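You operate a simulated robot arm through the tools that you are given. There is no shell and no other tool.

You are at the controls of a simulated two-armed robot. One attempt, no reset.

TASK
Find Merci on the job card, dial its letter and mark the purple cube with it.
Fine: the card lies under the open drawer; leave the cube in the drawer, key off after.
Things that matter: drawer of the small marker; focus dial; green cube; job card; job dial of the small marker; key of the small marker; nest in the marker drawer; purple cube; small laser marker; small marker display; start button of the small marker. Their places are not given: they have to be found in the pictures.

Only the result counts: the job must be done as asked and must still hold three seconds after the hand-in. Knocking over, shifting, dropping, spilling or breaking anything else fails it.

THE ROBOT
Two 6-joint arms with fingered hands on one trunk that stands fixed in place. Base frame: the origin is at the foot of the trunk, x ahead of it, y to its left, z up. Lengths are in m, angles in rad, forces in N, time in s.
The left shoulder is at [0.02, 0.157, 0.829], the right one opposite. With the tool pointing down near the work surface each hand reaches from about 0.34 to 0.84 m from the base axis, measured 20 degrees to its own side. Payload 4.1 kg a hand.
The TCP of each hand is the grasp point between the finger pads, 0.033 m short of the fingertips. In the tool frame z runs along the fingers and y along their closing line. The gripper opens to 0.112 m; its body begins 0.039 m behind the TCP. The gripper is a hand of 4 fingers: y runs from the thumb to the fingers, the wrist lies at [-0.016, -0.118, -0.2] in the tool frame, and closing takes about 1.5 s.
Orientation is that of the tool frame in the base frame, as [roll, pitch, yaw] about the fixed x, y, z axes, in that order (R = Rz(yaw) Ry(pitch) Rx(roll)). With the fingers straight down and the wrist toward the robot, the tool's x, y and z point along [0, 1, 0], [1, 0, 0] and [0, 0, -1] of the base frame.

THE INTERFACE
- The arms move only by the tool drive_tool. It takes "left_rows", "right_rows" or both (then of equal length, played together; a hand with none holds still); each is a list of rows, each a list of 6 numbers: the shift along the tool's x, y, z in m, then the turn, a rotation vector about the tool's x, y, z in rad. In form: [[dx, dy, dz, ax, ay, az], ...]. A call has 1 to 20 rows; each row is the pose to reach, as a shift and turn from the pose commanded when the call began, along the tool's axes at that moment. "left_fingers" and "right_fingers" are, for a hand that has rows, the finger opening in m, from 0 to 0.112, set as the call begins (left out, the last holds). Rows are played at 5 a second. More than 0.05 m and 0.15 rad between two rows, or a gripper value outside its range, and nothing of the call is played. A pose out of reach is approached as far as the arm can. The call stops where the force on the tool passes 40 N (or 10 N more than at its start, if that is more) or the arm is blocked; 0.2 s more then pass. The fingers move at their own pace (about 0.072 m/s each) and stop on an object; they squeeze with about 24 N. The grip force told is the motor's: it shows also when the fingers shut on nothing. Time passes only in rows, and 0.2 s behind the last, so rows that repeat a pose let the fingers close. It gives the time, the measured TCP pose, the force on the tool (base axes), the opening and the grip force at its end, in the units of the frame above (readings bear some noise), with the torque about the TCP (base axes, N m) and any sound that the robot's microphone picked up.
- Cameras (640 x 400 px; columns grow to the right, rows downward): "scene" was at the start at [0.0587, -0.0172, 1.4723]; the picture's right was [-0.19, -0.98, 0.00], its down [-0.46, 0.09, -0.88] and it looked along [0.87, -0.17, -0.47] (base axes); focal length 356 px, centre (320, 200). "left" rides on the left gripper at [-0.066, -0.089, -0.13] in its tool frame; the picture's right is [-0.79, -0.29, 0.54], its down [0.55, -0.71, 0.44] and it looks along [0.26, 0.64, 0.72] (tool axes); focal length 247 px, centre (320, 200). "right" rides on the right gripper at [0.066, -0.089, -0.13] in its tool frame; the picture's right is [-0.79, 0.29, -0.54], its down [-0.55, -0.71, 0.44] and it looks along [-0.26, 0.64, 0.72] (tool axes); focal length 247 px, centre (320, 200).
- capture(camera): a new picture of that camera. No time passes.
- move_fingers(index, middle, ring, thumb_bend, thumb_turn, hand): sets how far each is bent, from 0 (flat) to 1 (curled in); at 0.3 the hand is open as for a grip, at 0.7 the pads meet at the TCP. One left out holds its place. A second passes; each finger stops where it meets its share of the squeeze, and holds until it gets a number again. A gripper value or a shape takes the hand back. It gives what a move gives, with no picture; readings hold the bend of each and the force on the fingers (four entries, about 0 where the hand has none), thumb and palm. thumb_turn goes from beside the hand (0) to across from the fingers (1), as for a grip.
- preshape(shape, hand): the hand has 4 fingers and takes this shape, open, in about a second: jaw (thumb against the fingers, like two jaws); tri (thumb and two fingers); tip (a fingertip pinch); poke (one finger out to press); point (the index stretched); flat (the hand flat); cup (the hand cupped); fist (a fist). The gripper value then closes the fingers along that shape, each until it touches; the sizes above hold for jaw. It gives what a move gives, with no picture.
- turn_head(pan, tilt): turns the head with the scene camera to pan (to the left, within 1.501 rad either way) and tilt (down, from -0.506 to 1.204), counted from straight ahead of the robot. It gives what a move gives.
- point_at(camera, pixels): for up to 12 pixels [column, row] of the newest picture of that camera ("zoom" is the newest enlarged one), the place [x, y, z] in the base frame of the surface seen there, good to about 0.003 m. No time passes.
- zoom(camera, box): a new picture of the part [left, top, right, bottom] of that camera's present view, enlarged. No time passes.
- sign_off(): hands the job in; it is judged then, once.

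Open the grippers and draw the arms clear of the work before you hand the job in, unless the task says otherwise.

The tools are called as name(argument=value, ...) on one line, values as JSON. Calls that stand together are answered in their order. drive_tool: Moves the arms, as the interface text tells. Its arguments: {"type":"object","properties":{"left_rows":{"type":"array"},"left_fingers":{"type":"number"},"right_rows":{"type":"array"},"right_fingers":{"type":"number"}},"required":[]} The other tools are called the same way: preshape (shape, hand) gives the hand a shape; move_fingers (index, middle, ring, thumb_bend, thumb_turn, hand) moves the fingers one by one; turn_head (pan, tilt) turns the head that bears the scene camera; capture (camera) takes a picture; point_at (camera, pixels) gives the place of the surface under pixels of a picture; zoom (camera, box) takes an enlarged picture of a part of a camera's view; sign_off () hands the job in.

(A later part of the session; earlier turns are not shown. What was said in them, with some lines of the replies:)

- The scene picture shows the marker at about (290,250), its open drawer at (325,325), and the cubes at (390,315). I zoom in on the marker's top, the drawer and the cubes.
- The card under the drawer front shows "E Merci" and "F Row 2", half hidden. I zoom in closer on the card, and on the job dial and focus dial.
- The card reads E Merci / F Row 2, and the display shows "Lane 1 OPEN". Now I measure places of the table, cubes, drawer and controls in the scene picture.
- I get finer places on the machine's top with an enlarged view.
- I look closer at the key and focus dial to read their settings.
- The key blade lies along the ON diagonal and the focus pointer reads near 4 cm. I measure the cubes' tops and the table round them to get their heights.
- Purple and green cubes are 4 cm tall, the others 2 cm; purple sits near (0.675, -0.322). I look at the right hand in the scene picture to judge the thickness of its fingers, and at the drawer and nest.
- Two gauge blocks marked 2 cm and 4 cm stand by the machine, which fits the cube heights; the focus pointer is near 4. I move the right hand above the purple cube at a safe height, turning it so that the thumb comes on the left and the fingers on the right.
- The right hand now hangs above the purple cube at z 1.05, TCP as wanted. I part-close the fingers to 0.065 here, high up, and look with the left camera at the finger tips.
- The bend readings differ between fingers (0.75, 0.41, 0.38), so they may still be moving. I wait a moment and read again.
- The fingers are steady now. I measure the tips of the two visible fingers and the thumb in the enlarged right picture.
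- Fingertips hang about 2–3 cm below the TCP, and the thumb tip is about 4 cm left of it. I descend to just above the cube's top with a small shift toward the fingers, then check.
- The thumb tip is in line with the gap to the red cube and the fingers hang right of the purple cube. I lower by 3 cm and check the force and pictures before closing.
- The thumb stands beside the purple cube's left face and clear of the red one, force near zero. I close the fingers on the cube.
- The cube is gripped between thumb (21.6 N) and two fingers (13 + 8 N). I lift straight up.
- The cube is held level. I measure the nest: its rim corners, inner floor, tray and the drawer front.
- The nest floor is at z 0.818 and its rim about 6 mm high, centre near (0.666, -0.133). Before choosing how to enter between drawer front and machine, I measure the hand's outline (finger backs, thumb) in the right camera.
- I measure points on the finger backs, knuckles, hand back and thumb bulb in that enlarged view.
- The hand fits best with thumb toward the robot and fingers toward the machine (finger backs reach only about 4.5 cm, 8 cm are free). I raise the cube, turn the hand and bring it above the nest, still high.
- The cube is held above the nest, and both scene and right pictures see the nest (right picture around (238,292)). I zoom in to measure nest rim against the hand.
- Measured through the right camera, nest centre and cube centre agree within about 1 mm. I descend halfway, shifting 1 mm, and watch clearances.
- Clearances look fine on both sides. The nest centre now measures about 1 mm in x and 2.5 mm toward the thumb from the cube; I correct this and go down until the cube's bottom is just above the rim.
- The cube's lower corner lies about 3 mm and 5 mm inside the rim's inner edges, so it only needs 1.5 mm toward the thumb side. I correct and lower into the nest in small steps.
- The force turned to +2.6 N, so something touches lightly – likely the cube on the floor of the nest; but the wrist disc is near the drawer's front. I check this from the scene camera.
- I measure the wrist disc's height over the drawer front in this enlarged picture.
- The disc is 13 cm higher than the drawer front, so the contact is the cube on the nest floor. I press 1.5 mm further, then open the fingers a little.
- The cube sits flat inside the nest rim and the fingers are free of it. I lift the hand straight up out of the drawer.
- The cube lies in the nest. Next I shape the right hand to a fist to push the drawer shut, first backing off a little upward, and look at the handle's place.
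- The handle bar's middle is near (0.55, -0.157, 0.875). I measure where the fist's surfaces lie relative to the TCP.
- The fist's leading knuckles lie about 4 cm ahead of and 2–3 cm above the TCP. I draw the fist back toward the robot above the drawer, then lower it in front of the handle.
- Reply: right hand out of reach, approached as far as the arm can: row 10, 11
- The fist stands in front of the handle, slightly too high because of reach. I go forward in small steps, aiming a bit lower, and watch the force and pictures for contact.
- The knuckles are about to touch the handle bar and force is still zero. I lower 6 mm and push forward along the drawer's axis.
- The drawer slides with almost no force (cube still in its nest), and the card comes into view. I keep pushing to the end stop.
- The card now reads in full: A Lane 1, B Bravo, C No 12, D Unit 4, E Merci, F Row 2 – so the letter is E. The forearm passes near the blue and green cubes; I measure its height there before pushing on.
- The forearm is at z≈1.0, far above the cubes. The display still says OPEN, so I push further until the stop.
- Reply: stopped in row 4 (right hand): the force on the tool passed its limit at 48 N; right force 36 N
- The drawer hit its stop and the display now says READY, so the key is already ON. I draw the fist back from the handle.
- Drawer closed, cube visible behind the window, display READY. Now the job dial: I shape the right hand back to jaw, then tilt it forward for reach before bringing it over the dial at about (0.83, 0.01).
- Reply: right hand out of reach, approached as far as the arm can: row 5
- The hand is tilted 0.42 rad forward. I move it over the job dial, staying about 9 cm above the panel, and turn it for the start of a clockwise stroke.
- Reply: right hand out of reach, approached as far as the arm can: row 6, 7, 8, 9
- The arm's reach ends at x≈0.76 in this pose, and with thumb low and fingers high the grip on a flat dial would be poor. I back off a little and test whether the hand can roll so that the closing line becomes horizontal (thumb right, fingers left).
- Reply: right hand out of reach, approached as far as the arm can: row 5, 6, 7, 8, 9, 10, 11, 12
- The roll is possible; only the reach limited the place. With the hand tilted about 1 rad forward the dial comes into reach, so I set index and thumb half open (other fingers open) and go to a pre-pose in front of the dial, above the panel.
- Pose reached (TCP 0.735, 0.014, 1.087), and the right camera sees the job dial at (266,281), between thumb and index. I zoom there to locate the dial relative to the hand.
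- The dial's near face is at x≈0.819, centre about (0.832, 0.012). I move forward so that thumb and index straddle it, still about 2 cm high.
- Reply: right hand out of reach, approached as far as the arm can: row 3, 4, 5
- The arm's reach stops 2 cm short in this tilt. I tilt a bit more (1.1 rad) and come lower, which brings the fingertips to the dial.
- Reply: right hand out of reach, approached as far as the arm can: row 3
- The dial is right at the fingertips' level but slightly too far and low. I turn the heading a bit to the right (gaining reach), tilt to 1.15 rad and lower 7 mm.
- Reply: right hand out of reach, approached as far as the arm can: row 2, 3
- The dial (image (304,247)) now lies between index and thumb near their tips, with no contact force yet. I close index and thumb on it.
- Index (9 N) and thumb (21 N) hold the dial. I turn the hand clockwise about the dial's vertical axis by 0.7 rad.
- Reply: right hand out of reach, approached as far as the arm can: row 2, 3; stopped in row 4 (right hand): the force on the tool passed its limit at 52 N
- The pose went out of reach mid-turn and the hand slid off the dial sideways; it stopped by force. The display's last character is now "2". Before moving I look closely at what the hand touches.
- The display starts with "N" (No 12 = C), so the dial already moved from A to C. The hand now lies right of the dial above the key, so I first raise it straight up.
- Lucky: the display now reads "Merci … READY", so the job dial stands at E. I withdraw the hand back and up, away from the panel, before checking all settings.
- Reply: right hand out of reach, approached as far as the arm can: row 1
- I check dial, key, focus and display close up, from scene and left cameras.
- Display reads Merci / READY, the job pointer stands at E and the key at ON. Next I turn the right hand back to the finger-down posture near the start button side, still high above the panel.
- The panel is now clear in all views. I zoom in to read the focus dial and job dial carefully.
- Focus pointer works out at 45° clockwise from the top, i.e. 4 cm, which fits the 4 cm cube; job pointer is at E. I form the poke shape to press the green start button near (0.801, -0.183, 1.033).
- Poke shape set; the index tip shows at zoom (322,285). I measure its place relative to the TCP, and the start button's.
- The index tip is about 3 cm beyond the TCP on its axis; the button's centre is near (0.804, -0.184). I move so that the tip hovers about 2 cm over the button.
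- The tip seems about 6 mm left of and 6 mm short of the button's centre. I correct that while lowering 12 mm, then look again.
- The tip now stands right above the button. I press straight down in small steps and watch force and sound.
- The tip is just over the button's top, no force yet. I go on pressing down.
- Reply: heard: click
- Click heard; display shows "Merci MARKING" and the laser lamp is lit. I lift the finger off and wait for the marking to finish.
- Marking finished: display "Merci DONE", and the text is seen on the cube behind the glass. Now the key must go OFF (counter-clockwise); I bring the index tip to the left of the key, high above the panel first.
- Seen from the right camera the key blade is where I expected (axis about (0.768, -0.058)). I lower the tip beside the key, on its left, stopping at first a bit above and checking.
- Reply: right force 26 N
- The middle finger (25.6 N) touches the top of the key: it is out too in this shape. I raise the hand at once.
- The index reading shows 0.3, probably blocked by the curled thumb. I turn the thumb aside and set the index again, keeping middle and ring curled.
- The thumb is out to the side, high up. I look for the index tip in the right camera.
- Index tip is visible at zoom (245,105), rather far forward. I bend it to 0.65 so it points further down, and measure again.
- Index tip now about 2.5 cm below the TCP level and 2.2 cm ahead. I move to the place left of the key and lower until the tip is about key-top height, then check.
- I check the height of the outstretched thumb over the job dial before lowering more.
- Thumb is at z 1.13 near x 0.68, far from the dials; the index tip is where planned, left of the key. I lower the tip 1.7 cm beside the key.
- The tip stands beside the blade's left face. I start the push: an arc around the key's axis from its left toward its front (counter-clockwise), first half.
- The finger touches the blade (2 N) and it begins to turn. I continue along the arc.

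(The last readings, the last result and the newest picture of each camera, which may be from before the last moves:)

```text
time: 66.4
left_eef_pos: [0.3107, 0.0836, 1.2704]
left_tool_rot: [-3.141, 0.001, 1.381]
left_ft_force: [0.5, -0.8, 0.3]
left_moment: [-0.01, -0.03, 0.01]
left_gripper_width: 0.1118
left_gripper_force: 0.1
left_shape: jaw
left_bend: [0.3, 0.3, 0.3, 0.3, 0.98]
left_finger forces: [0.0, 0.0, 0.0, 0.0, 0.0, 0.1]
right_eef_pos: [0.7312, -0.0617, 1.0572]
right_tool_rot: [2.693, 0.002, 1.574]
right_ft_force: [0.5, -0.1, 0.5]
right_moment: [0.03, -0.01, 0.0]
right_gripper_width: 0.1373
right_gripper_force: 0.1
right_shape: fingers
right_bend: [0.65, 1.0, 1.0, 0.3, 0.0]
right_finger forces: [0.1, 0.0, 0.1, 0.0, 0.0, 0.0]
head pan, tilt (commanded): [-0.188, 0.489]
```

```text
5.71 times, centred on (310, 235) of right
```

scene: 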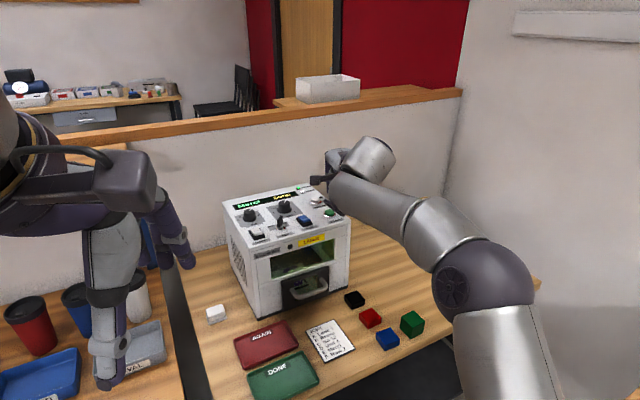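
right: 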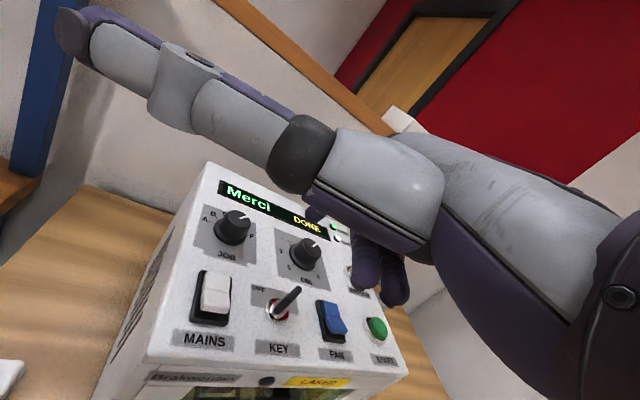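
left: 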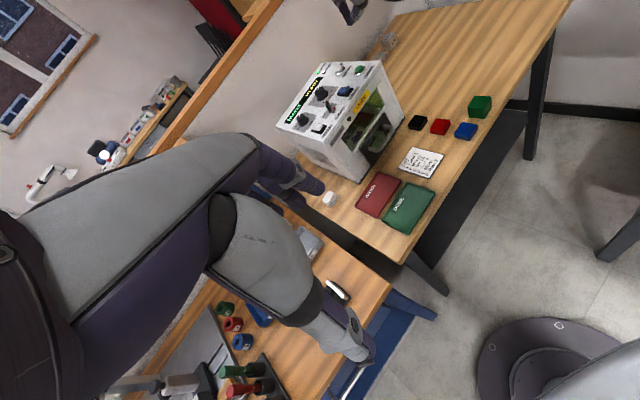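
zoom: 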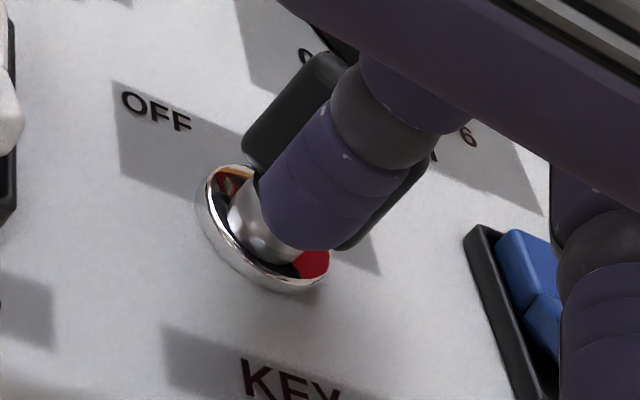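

The blade has swung round and now lies across behind the finger with no force. I lift the finger straight up and look at the key and the display.

drive_tool(right_rows=[[0, -0.003, -0.0015, 0, 0, 0], [0, 0.0014, -0.0105, 0, 0, 0], [0, 0.0101, -0.0285, 0, 0, 0], [0, 0.0188, -0.0465, 0, 0, 0]])

zoom(camera="right", box=[200, 180, 360, 320])

capture(camera="right")

```text
time: 67.4
left_eef_pos: [0.3099, 0.0834, 1.2713]
left_tool_rot: [3.141, 0.0, 1.38]
left_ft_force: [0.3, 0.1, -0.2]
left_moment: [-0.01, -0.02, 0.01]
left_gripper_width: 0.1119
left_gripper_force: 0.1
left_shape: jaw
left_bend: [0.3, 0.3, 0.3, 0.3, 0.98]
left_finger forces: [0.0, 0.1, 0.1, 0.0, 0.0, 0.0]
right_eef_pos: [0.7289, -0.0625, 1.1056]
right_tool_rot: [2.691, 0.002, 1.572]
right_ft_force: [-0.2, -0.4, 0.1]
right_moment: [-0.01, -0.02, 0.0]
right_gripper_width: 0.1373
right_gripper_force: 0.0
right_shape: fingers
right_bend: [0.65, 1.0, 1.0, 0.3, 0.0]
right_finger forces: [0.1, 0.0, 0.1, 0.1, 0.1, 0.0]
head pan, tilt (commanded): [-0.188, 0.489]
```

```text
2.86 times, centred on (280, 250) of right
```

zoom: 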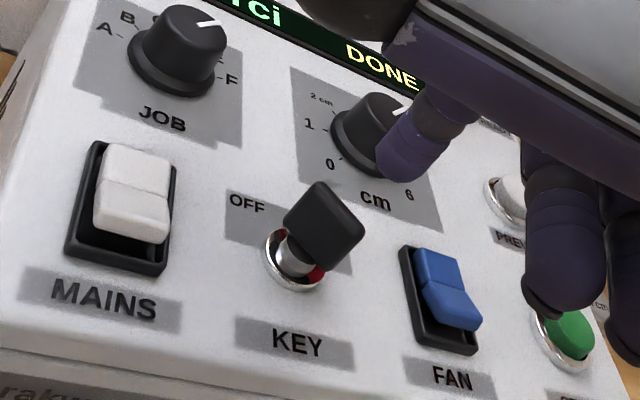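

```text
taken
```

right: 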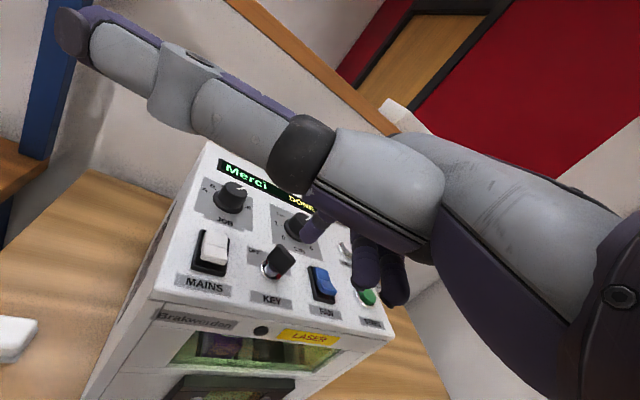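

The blade now lies along the OFF diagonal (left-back to right-front). I withdraw the hand up and back to check all with the scene camera.

drive_tool(right_rows=[[0, 0.013, -0.027, 0, 0, 0], [-0.02, 0.005, -0.055, 0, 0, 0], [-0.05, -0.03, -0.08, 0, 0, 0], [-0.08, -0.06, -0.105, 0, 0, 0], [-0.11, -0.09, -0.13, 0, 0, 0], [-0.14, -0.1, -0.14, 0, 0, 0]])

capture(camera="scene")

zoom(camera="scene", box=[225, 185, 353, 265])

zoom(camera="left", box=[270, 50, 410, 170])

```text
refused: row 3 steps farther than a row can; nothing moved
```

```text
taken
```

scene: 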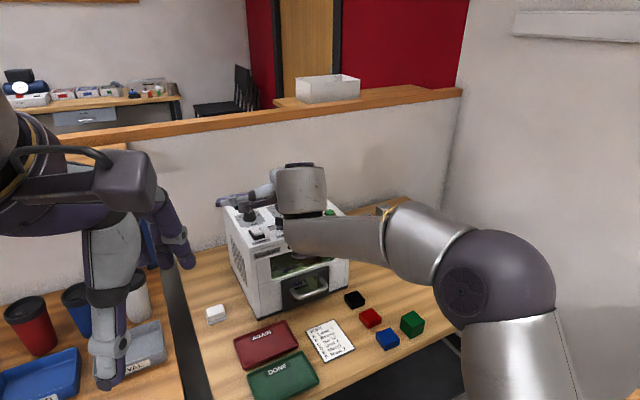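

```text
5.00 times, centred on (289, 225) of scene
```

zoom: 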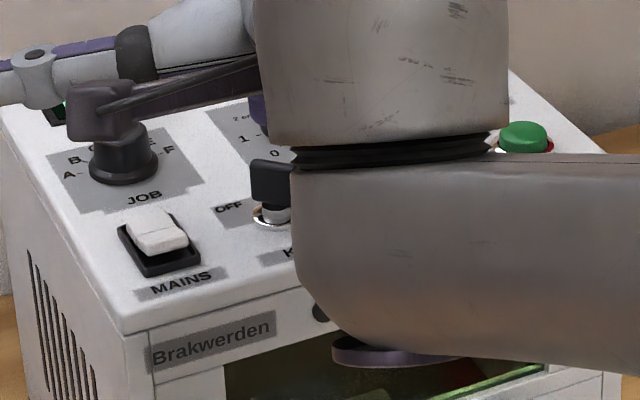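

```text
3.33 times, centred on (340, 110) of left
```

zoom: 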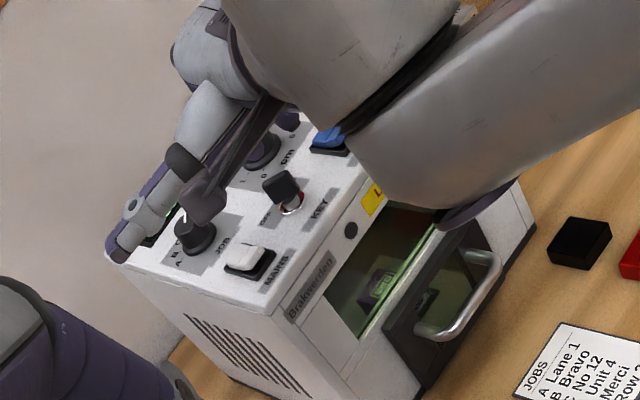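

The step was too large, so nothing moved. I repeat the withdrawal with smaller steps.

drive_tool(right_rows=[[0, 0.013, -0.027, 0, 0, 0], [-0.015, 0.008, -0.055, 0, 0, 0], [-0.04, -0.014, -0.077, 0, 0, 0], [-0.065, -0.036, -0.099, 0, 0, 0], [-0.09, -0.058, -0.121, 0, 0, 0], [-0.115, -0.08, -0.14, 0, 0, 0], [-0.14, -0.1, -0.155, 0, 0, 0]])

capture(camera="scene")

zoom(camera="scene", box=[225, 185, 353, 265])

zoom(camera="left", box=[270, 50, 410, 170])

```text
time: 69.0
left_eef_pos: [0.3109, 0.0841, 1.27]
left_tool_rot: [3.141, 0.0, 1.38]
left_ft_force: [-0.4, -0.3, 0.4]
left_moment: [-0.01, 0.06, -0.01]
left_gripper_width: 0.1118
left_gripper_force: 0.1
left_shape: jaw
left_bend: [0.3, 0.3, 0.3, 0.3, 0.98]
left_finger forces: [0.0, 0.1, 0.0, 0.0, 0.1, 0.0]
right_eef_pos: [0.5691, -0.204, 1.2033]
right_tool_rot: [2.692, 0.002, 1.571]
right_ft_force: [0.4, 0.5, 0.1]
right_moment: [-0.03, 0.05, -0.04]
right_gripper_width: 0.1377
right_gripper_force: 0.0
right_shape: fingers
right_bend: [0.65, 1.0, 1.0, 0.3, 0.0]
right_finger forces: [0.0, 0.0, 0.1, 0.0, 0.0, 0.0]
head pan, tilt (commanded): [-0.188, 0.489]
```

```text
taken
```

scene: 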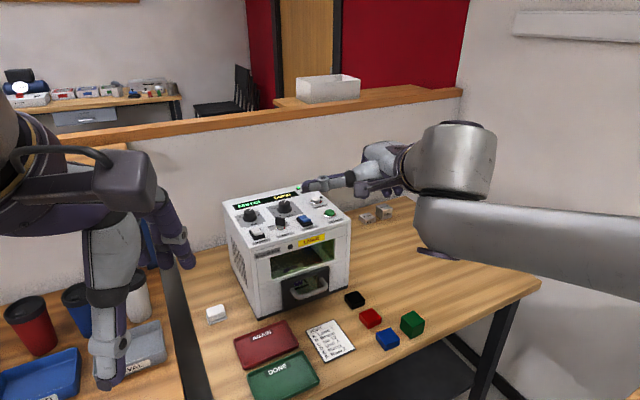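

```text
5.00 times, centred on (289, 225) of scene
```

zoom: 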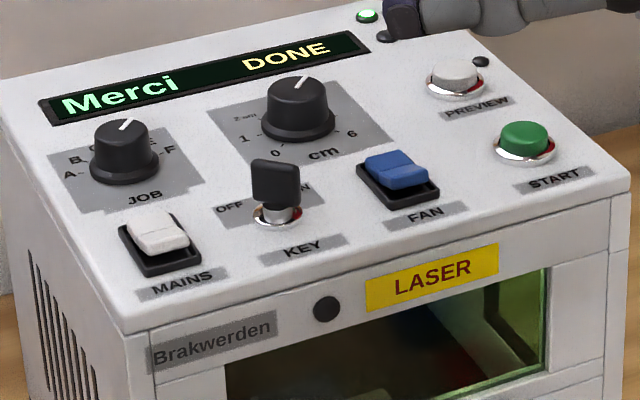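

```text
3.33 times, centred on (340, 110) of left
```

zoom: 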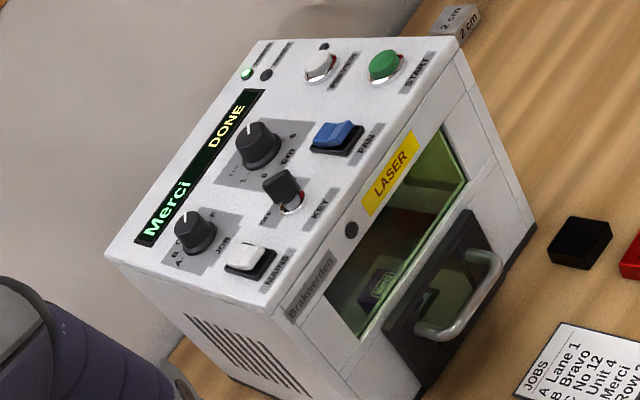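

The READY lamp is dark now, so the key is off. I verify the key angle close up and look at the marked cube through the window.

zoom(camera="scene", box=[264, 212, 296, 232])

zoom(camera="left", box=[335, 115, 385, 155])

zoom(camera="left", box=[305, 60, 355, 115])

```text
16.00 times, centred on (280, 222) of scene
```

zoom: 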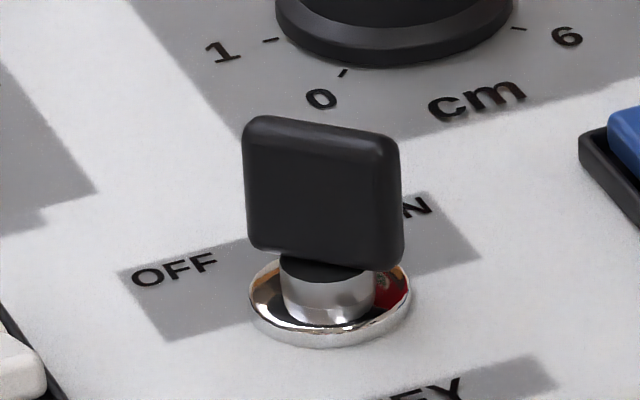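

```text
10.00 times, centred on (360, 135) of left
```

zoom: 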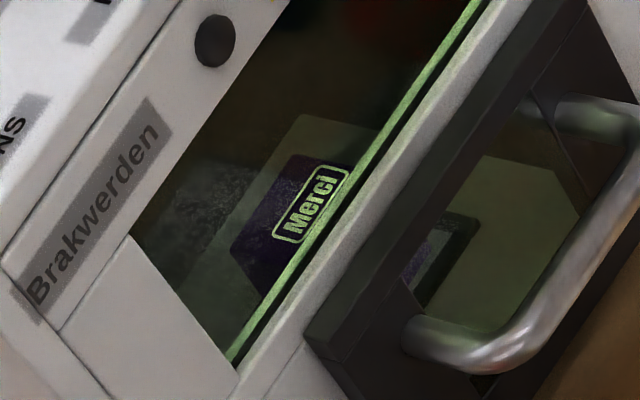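

```text
7.27 times, centred on (330, 88) of left
```

zoom: 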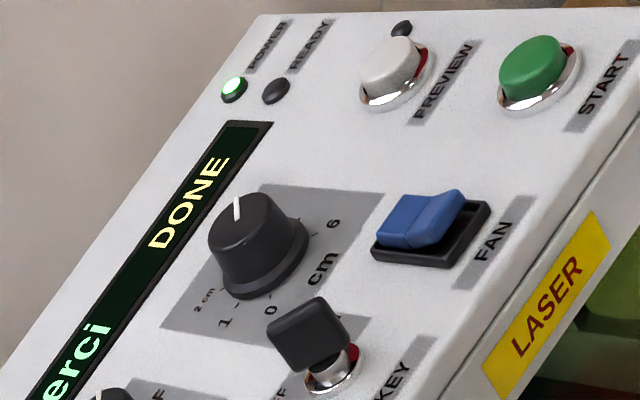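

"Merci" stands sharp on the purple cube, the display says DONE, READY is dark and the key is at OFF. I open the hand (jaw) and draw the right arm back and up, clear of the work.

preshape(hand="right", shape="jaw")

drive_tool(right_rows=[[0, -0.016, -0.0244, 0.0, 0, 0], [0, -0.0319, -0.0488, 0.09, 0, 0], [0, -0.0479, -0.0732, 0.18, 0, 0], [0, -0.0638, -0.0977, 0.27, 0, 0], [0, -0.0798, -0.1221, 0.36, 0, 0], [0, -0.0957, -0.1465, 0.45, 0, 0], [0, -0.1117, -0.1709, 0.45, 0, 0], [0, -0.1276, -0.1953, 0.45, 0, 0]], right_fingers=0.112)

capture(camera="scene")

capture(camera="left")

```text
time: 69.9
left_eef_pos: [0.3101, 0.0831, 1.2716]
left_tool_rot: [3.141, -0.002, 1.381]
left_ft_force: [-0.4, 0.4, -0.3]
left_moment: [-0.02, 0.0, 0.0]
left_gripper_width: 0.1117
left_gripper_force: 0.0
left_shape: jaw
left_bend: [0.3, 0.3, 0.3, 0.3, 0.98]
left_finger forces: [0.1, 0.1, 0.0, 0.0, 0.0, 0.1]
right_eef_pos: [0.5703, -0.2048, 1.2038]
right_tool_rot: [2.691, 0.001, 1.571]
right_ft_force: [-0.4, 0.1, -0.6]
right_moment: [0.0, -0.02, 0.02]
right_gripper_width: 0.1116
right_gripper_force: 0.1
right_shape: jaw
right_bend: [0.3, 0.3, 0.3, 0.3, 0.97]
right_finger forces: [0.1, 0.0, 0.0, 0.0, 0.0, 0.0]
head pan, tilt (commanded): [-0.188, 0.489]
```

```text
time: 71.7
left_eef_pos: [0.3106, 0.0848, 1.272]
left_tool_rot: [-3.141, -0.002, 1.379]
left_ft_force: [0.8, -0.2, -0.1]
left_moment: [-0.03, 0.03, 0.02]
left_gripper_width: 0.1119
left_gripper_force: 0.1
left_shape: jaw
left_bend: [0.3, 0.3, 0.3, 0.3, 0.98]
left_finger forces: [0.0, 0.0, 0.1, 0.0, 0.0, 0.0]
right_eef_pos: [0.3685, -0.2024, 1.3236]
right_tool_rot: [-3.142, 0.0, 1.572]
right_ft_force: [0.4, 0.3, -0.3]
right_moment: [0.02, 0.04, 0.02]
right_gripper_width: 0.1119
right_gripper_force: 0.1
right_shape: jaw
right_bend: [0.3, 0.3, 0.3, 0.3, 0.97]
right_finger forces: [0.0, 0.0, 0.0, 0.1, 0.0, 0.0]
head pan, tilt (commanded): [-0.188, 0.489]
```

```text
taken
```

scene: 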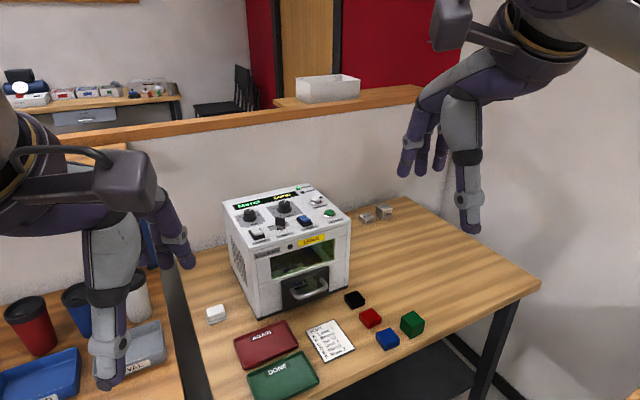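

```text
taken
```

left: 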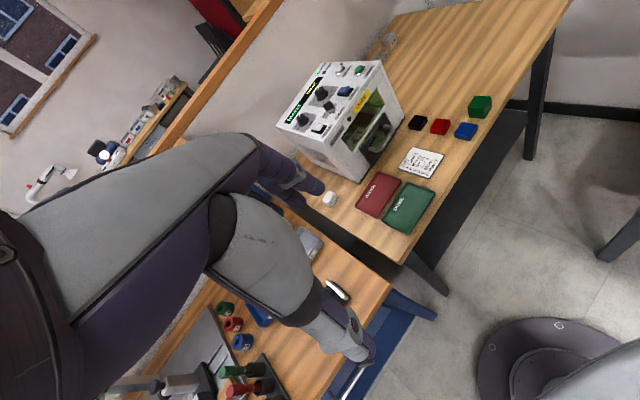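

Both arms are clear, all other things stand where they were, the cube lies marked "Merci" in the closed drawer and the key is at OFF. I hand the job in.

sign_off()

```text
The job is handed in.
```

The purple cube is marked "Merci" and lies in the closed drawer, and the key is at OFF. I've handed the job in.

- **Letter:** the job card lists E as Merci. I set the dial to E, and the display showed Merci and READY before I pressed start.
- **Marking:** the focus dial already read about 4 cm, which matches the cube's height, so I left it there. After the run the display showed DONE, and "Merci" is sharp on the cube through the window.
- **Key:** the READY lamp went dark once I turned the key. The display still shows DONE because the mains switch is on.

Three contacts went beyond what I intended:

- **Job dial:** my hand slipped off it at its force limit (52 N). That slip brought the dial to E rather than a controlled turn, and I then checked it against the display and pointer.
- **Key top:** a finger briefly pressed on top of the key with about 26 N before I turned it.
- **Drawer:** I closed it against its stop with a peak of 48 N.

The final pictures show nothing moved: the marker, the other cubes, the trays and the card look to be where they started. Both hands are open and clear of the work.
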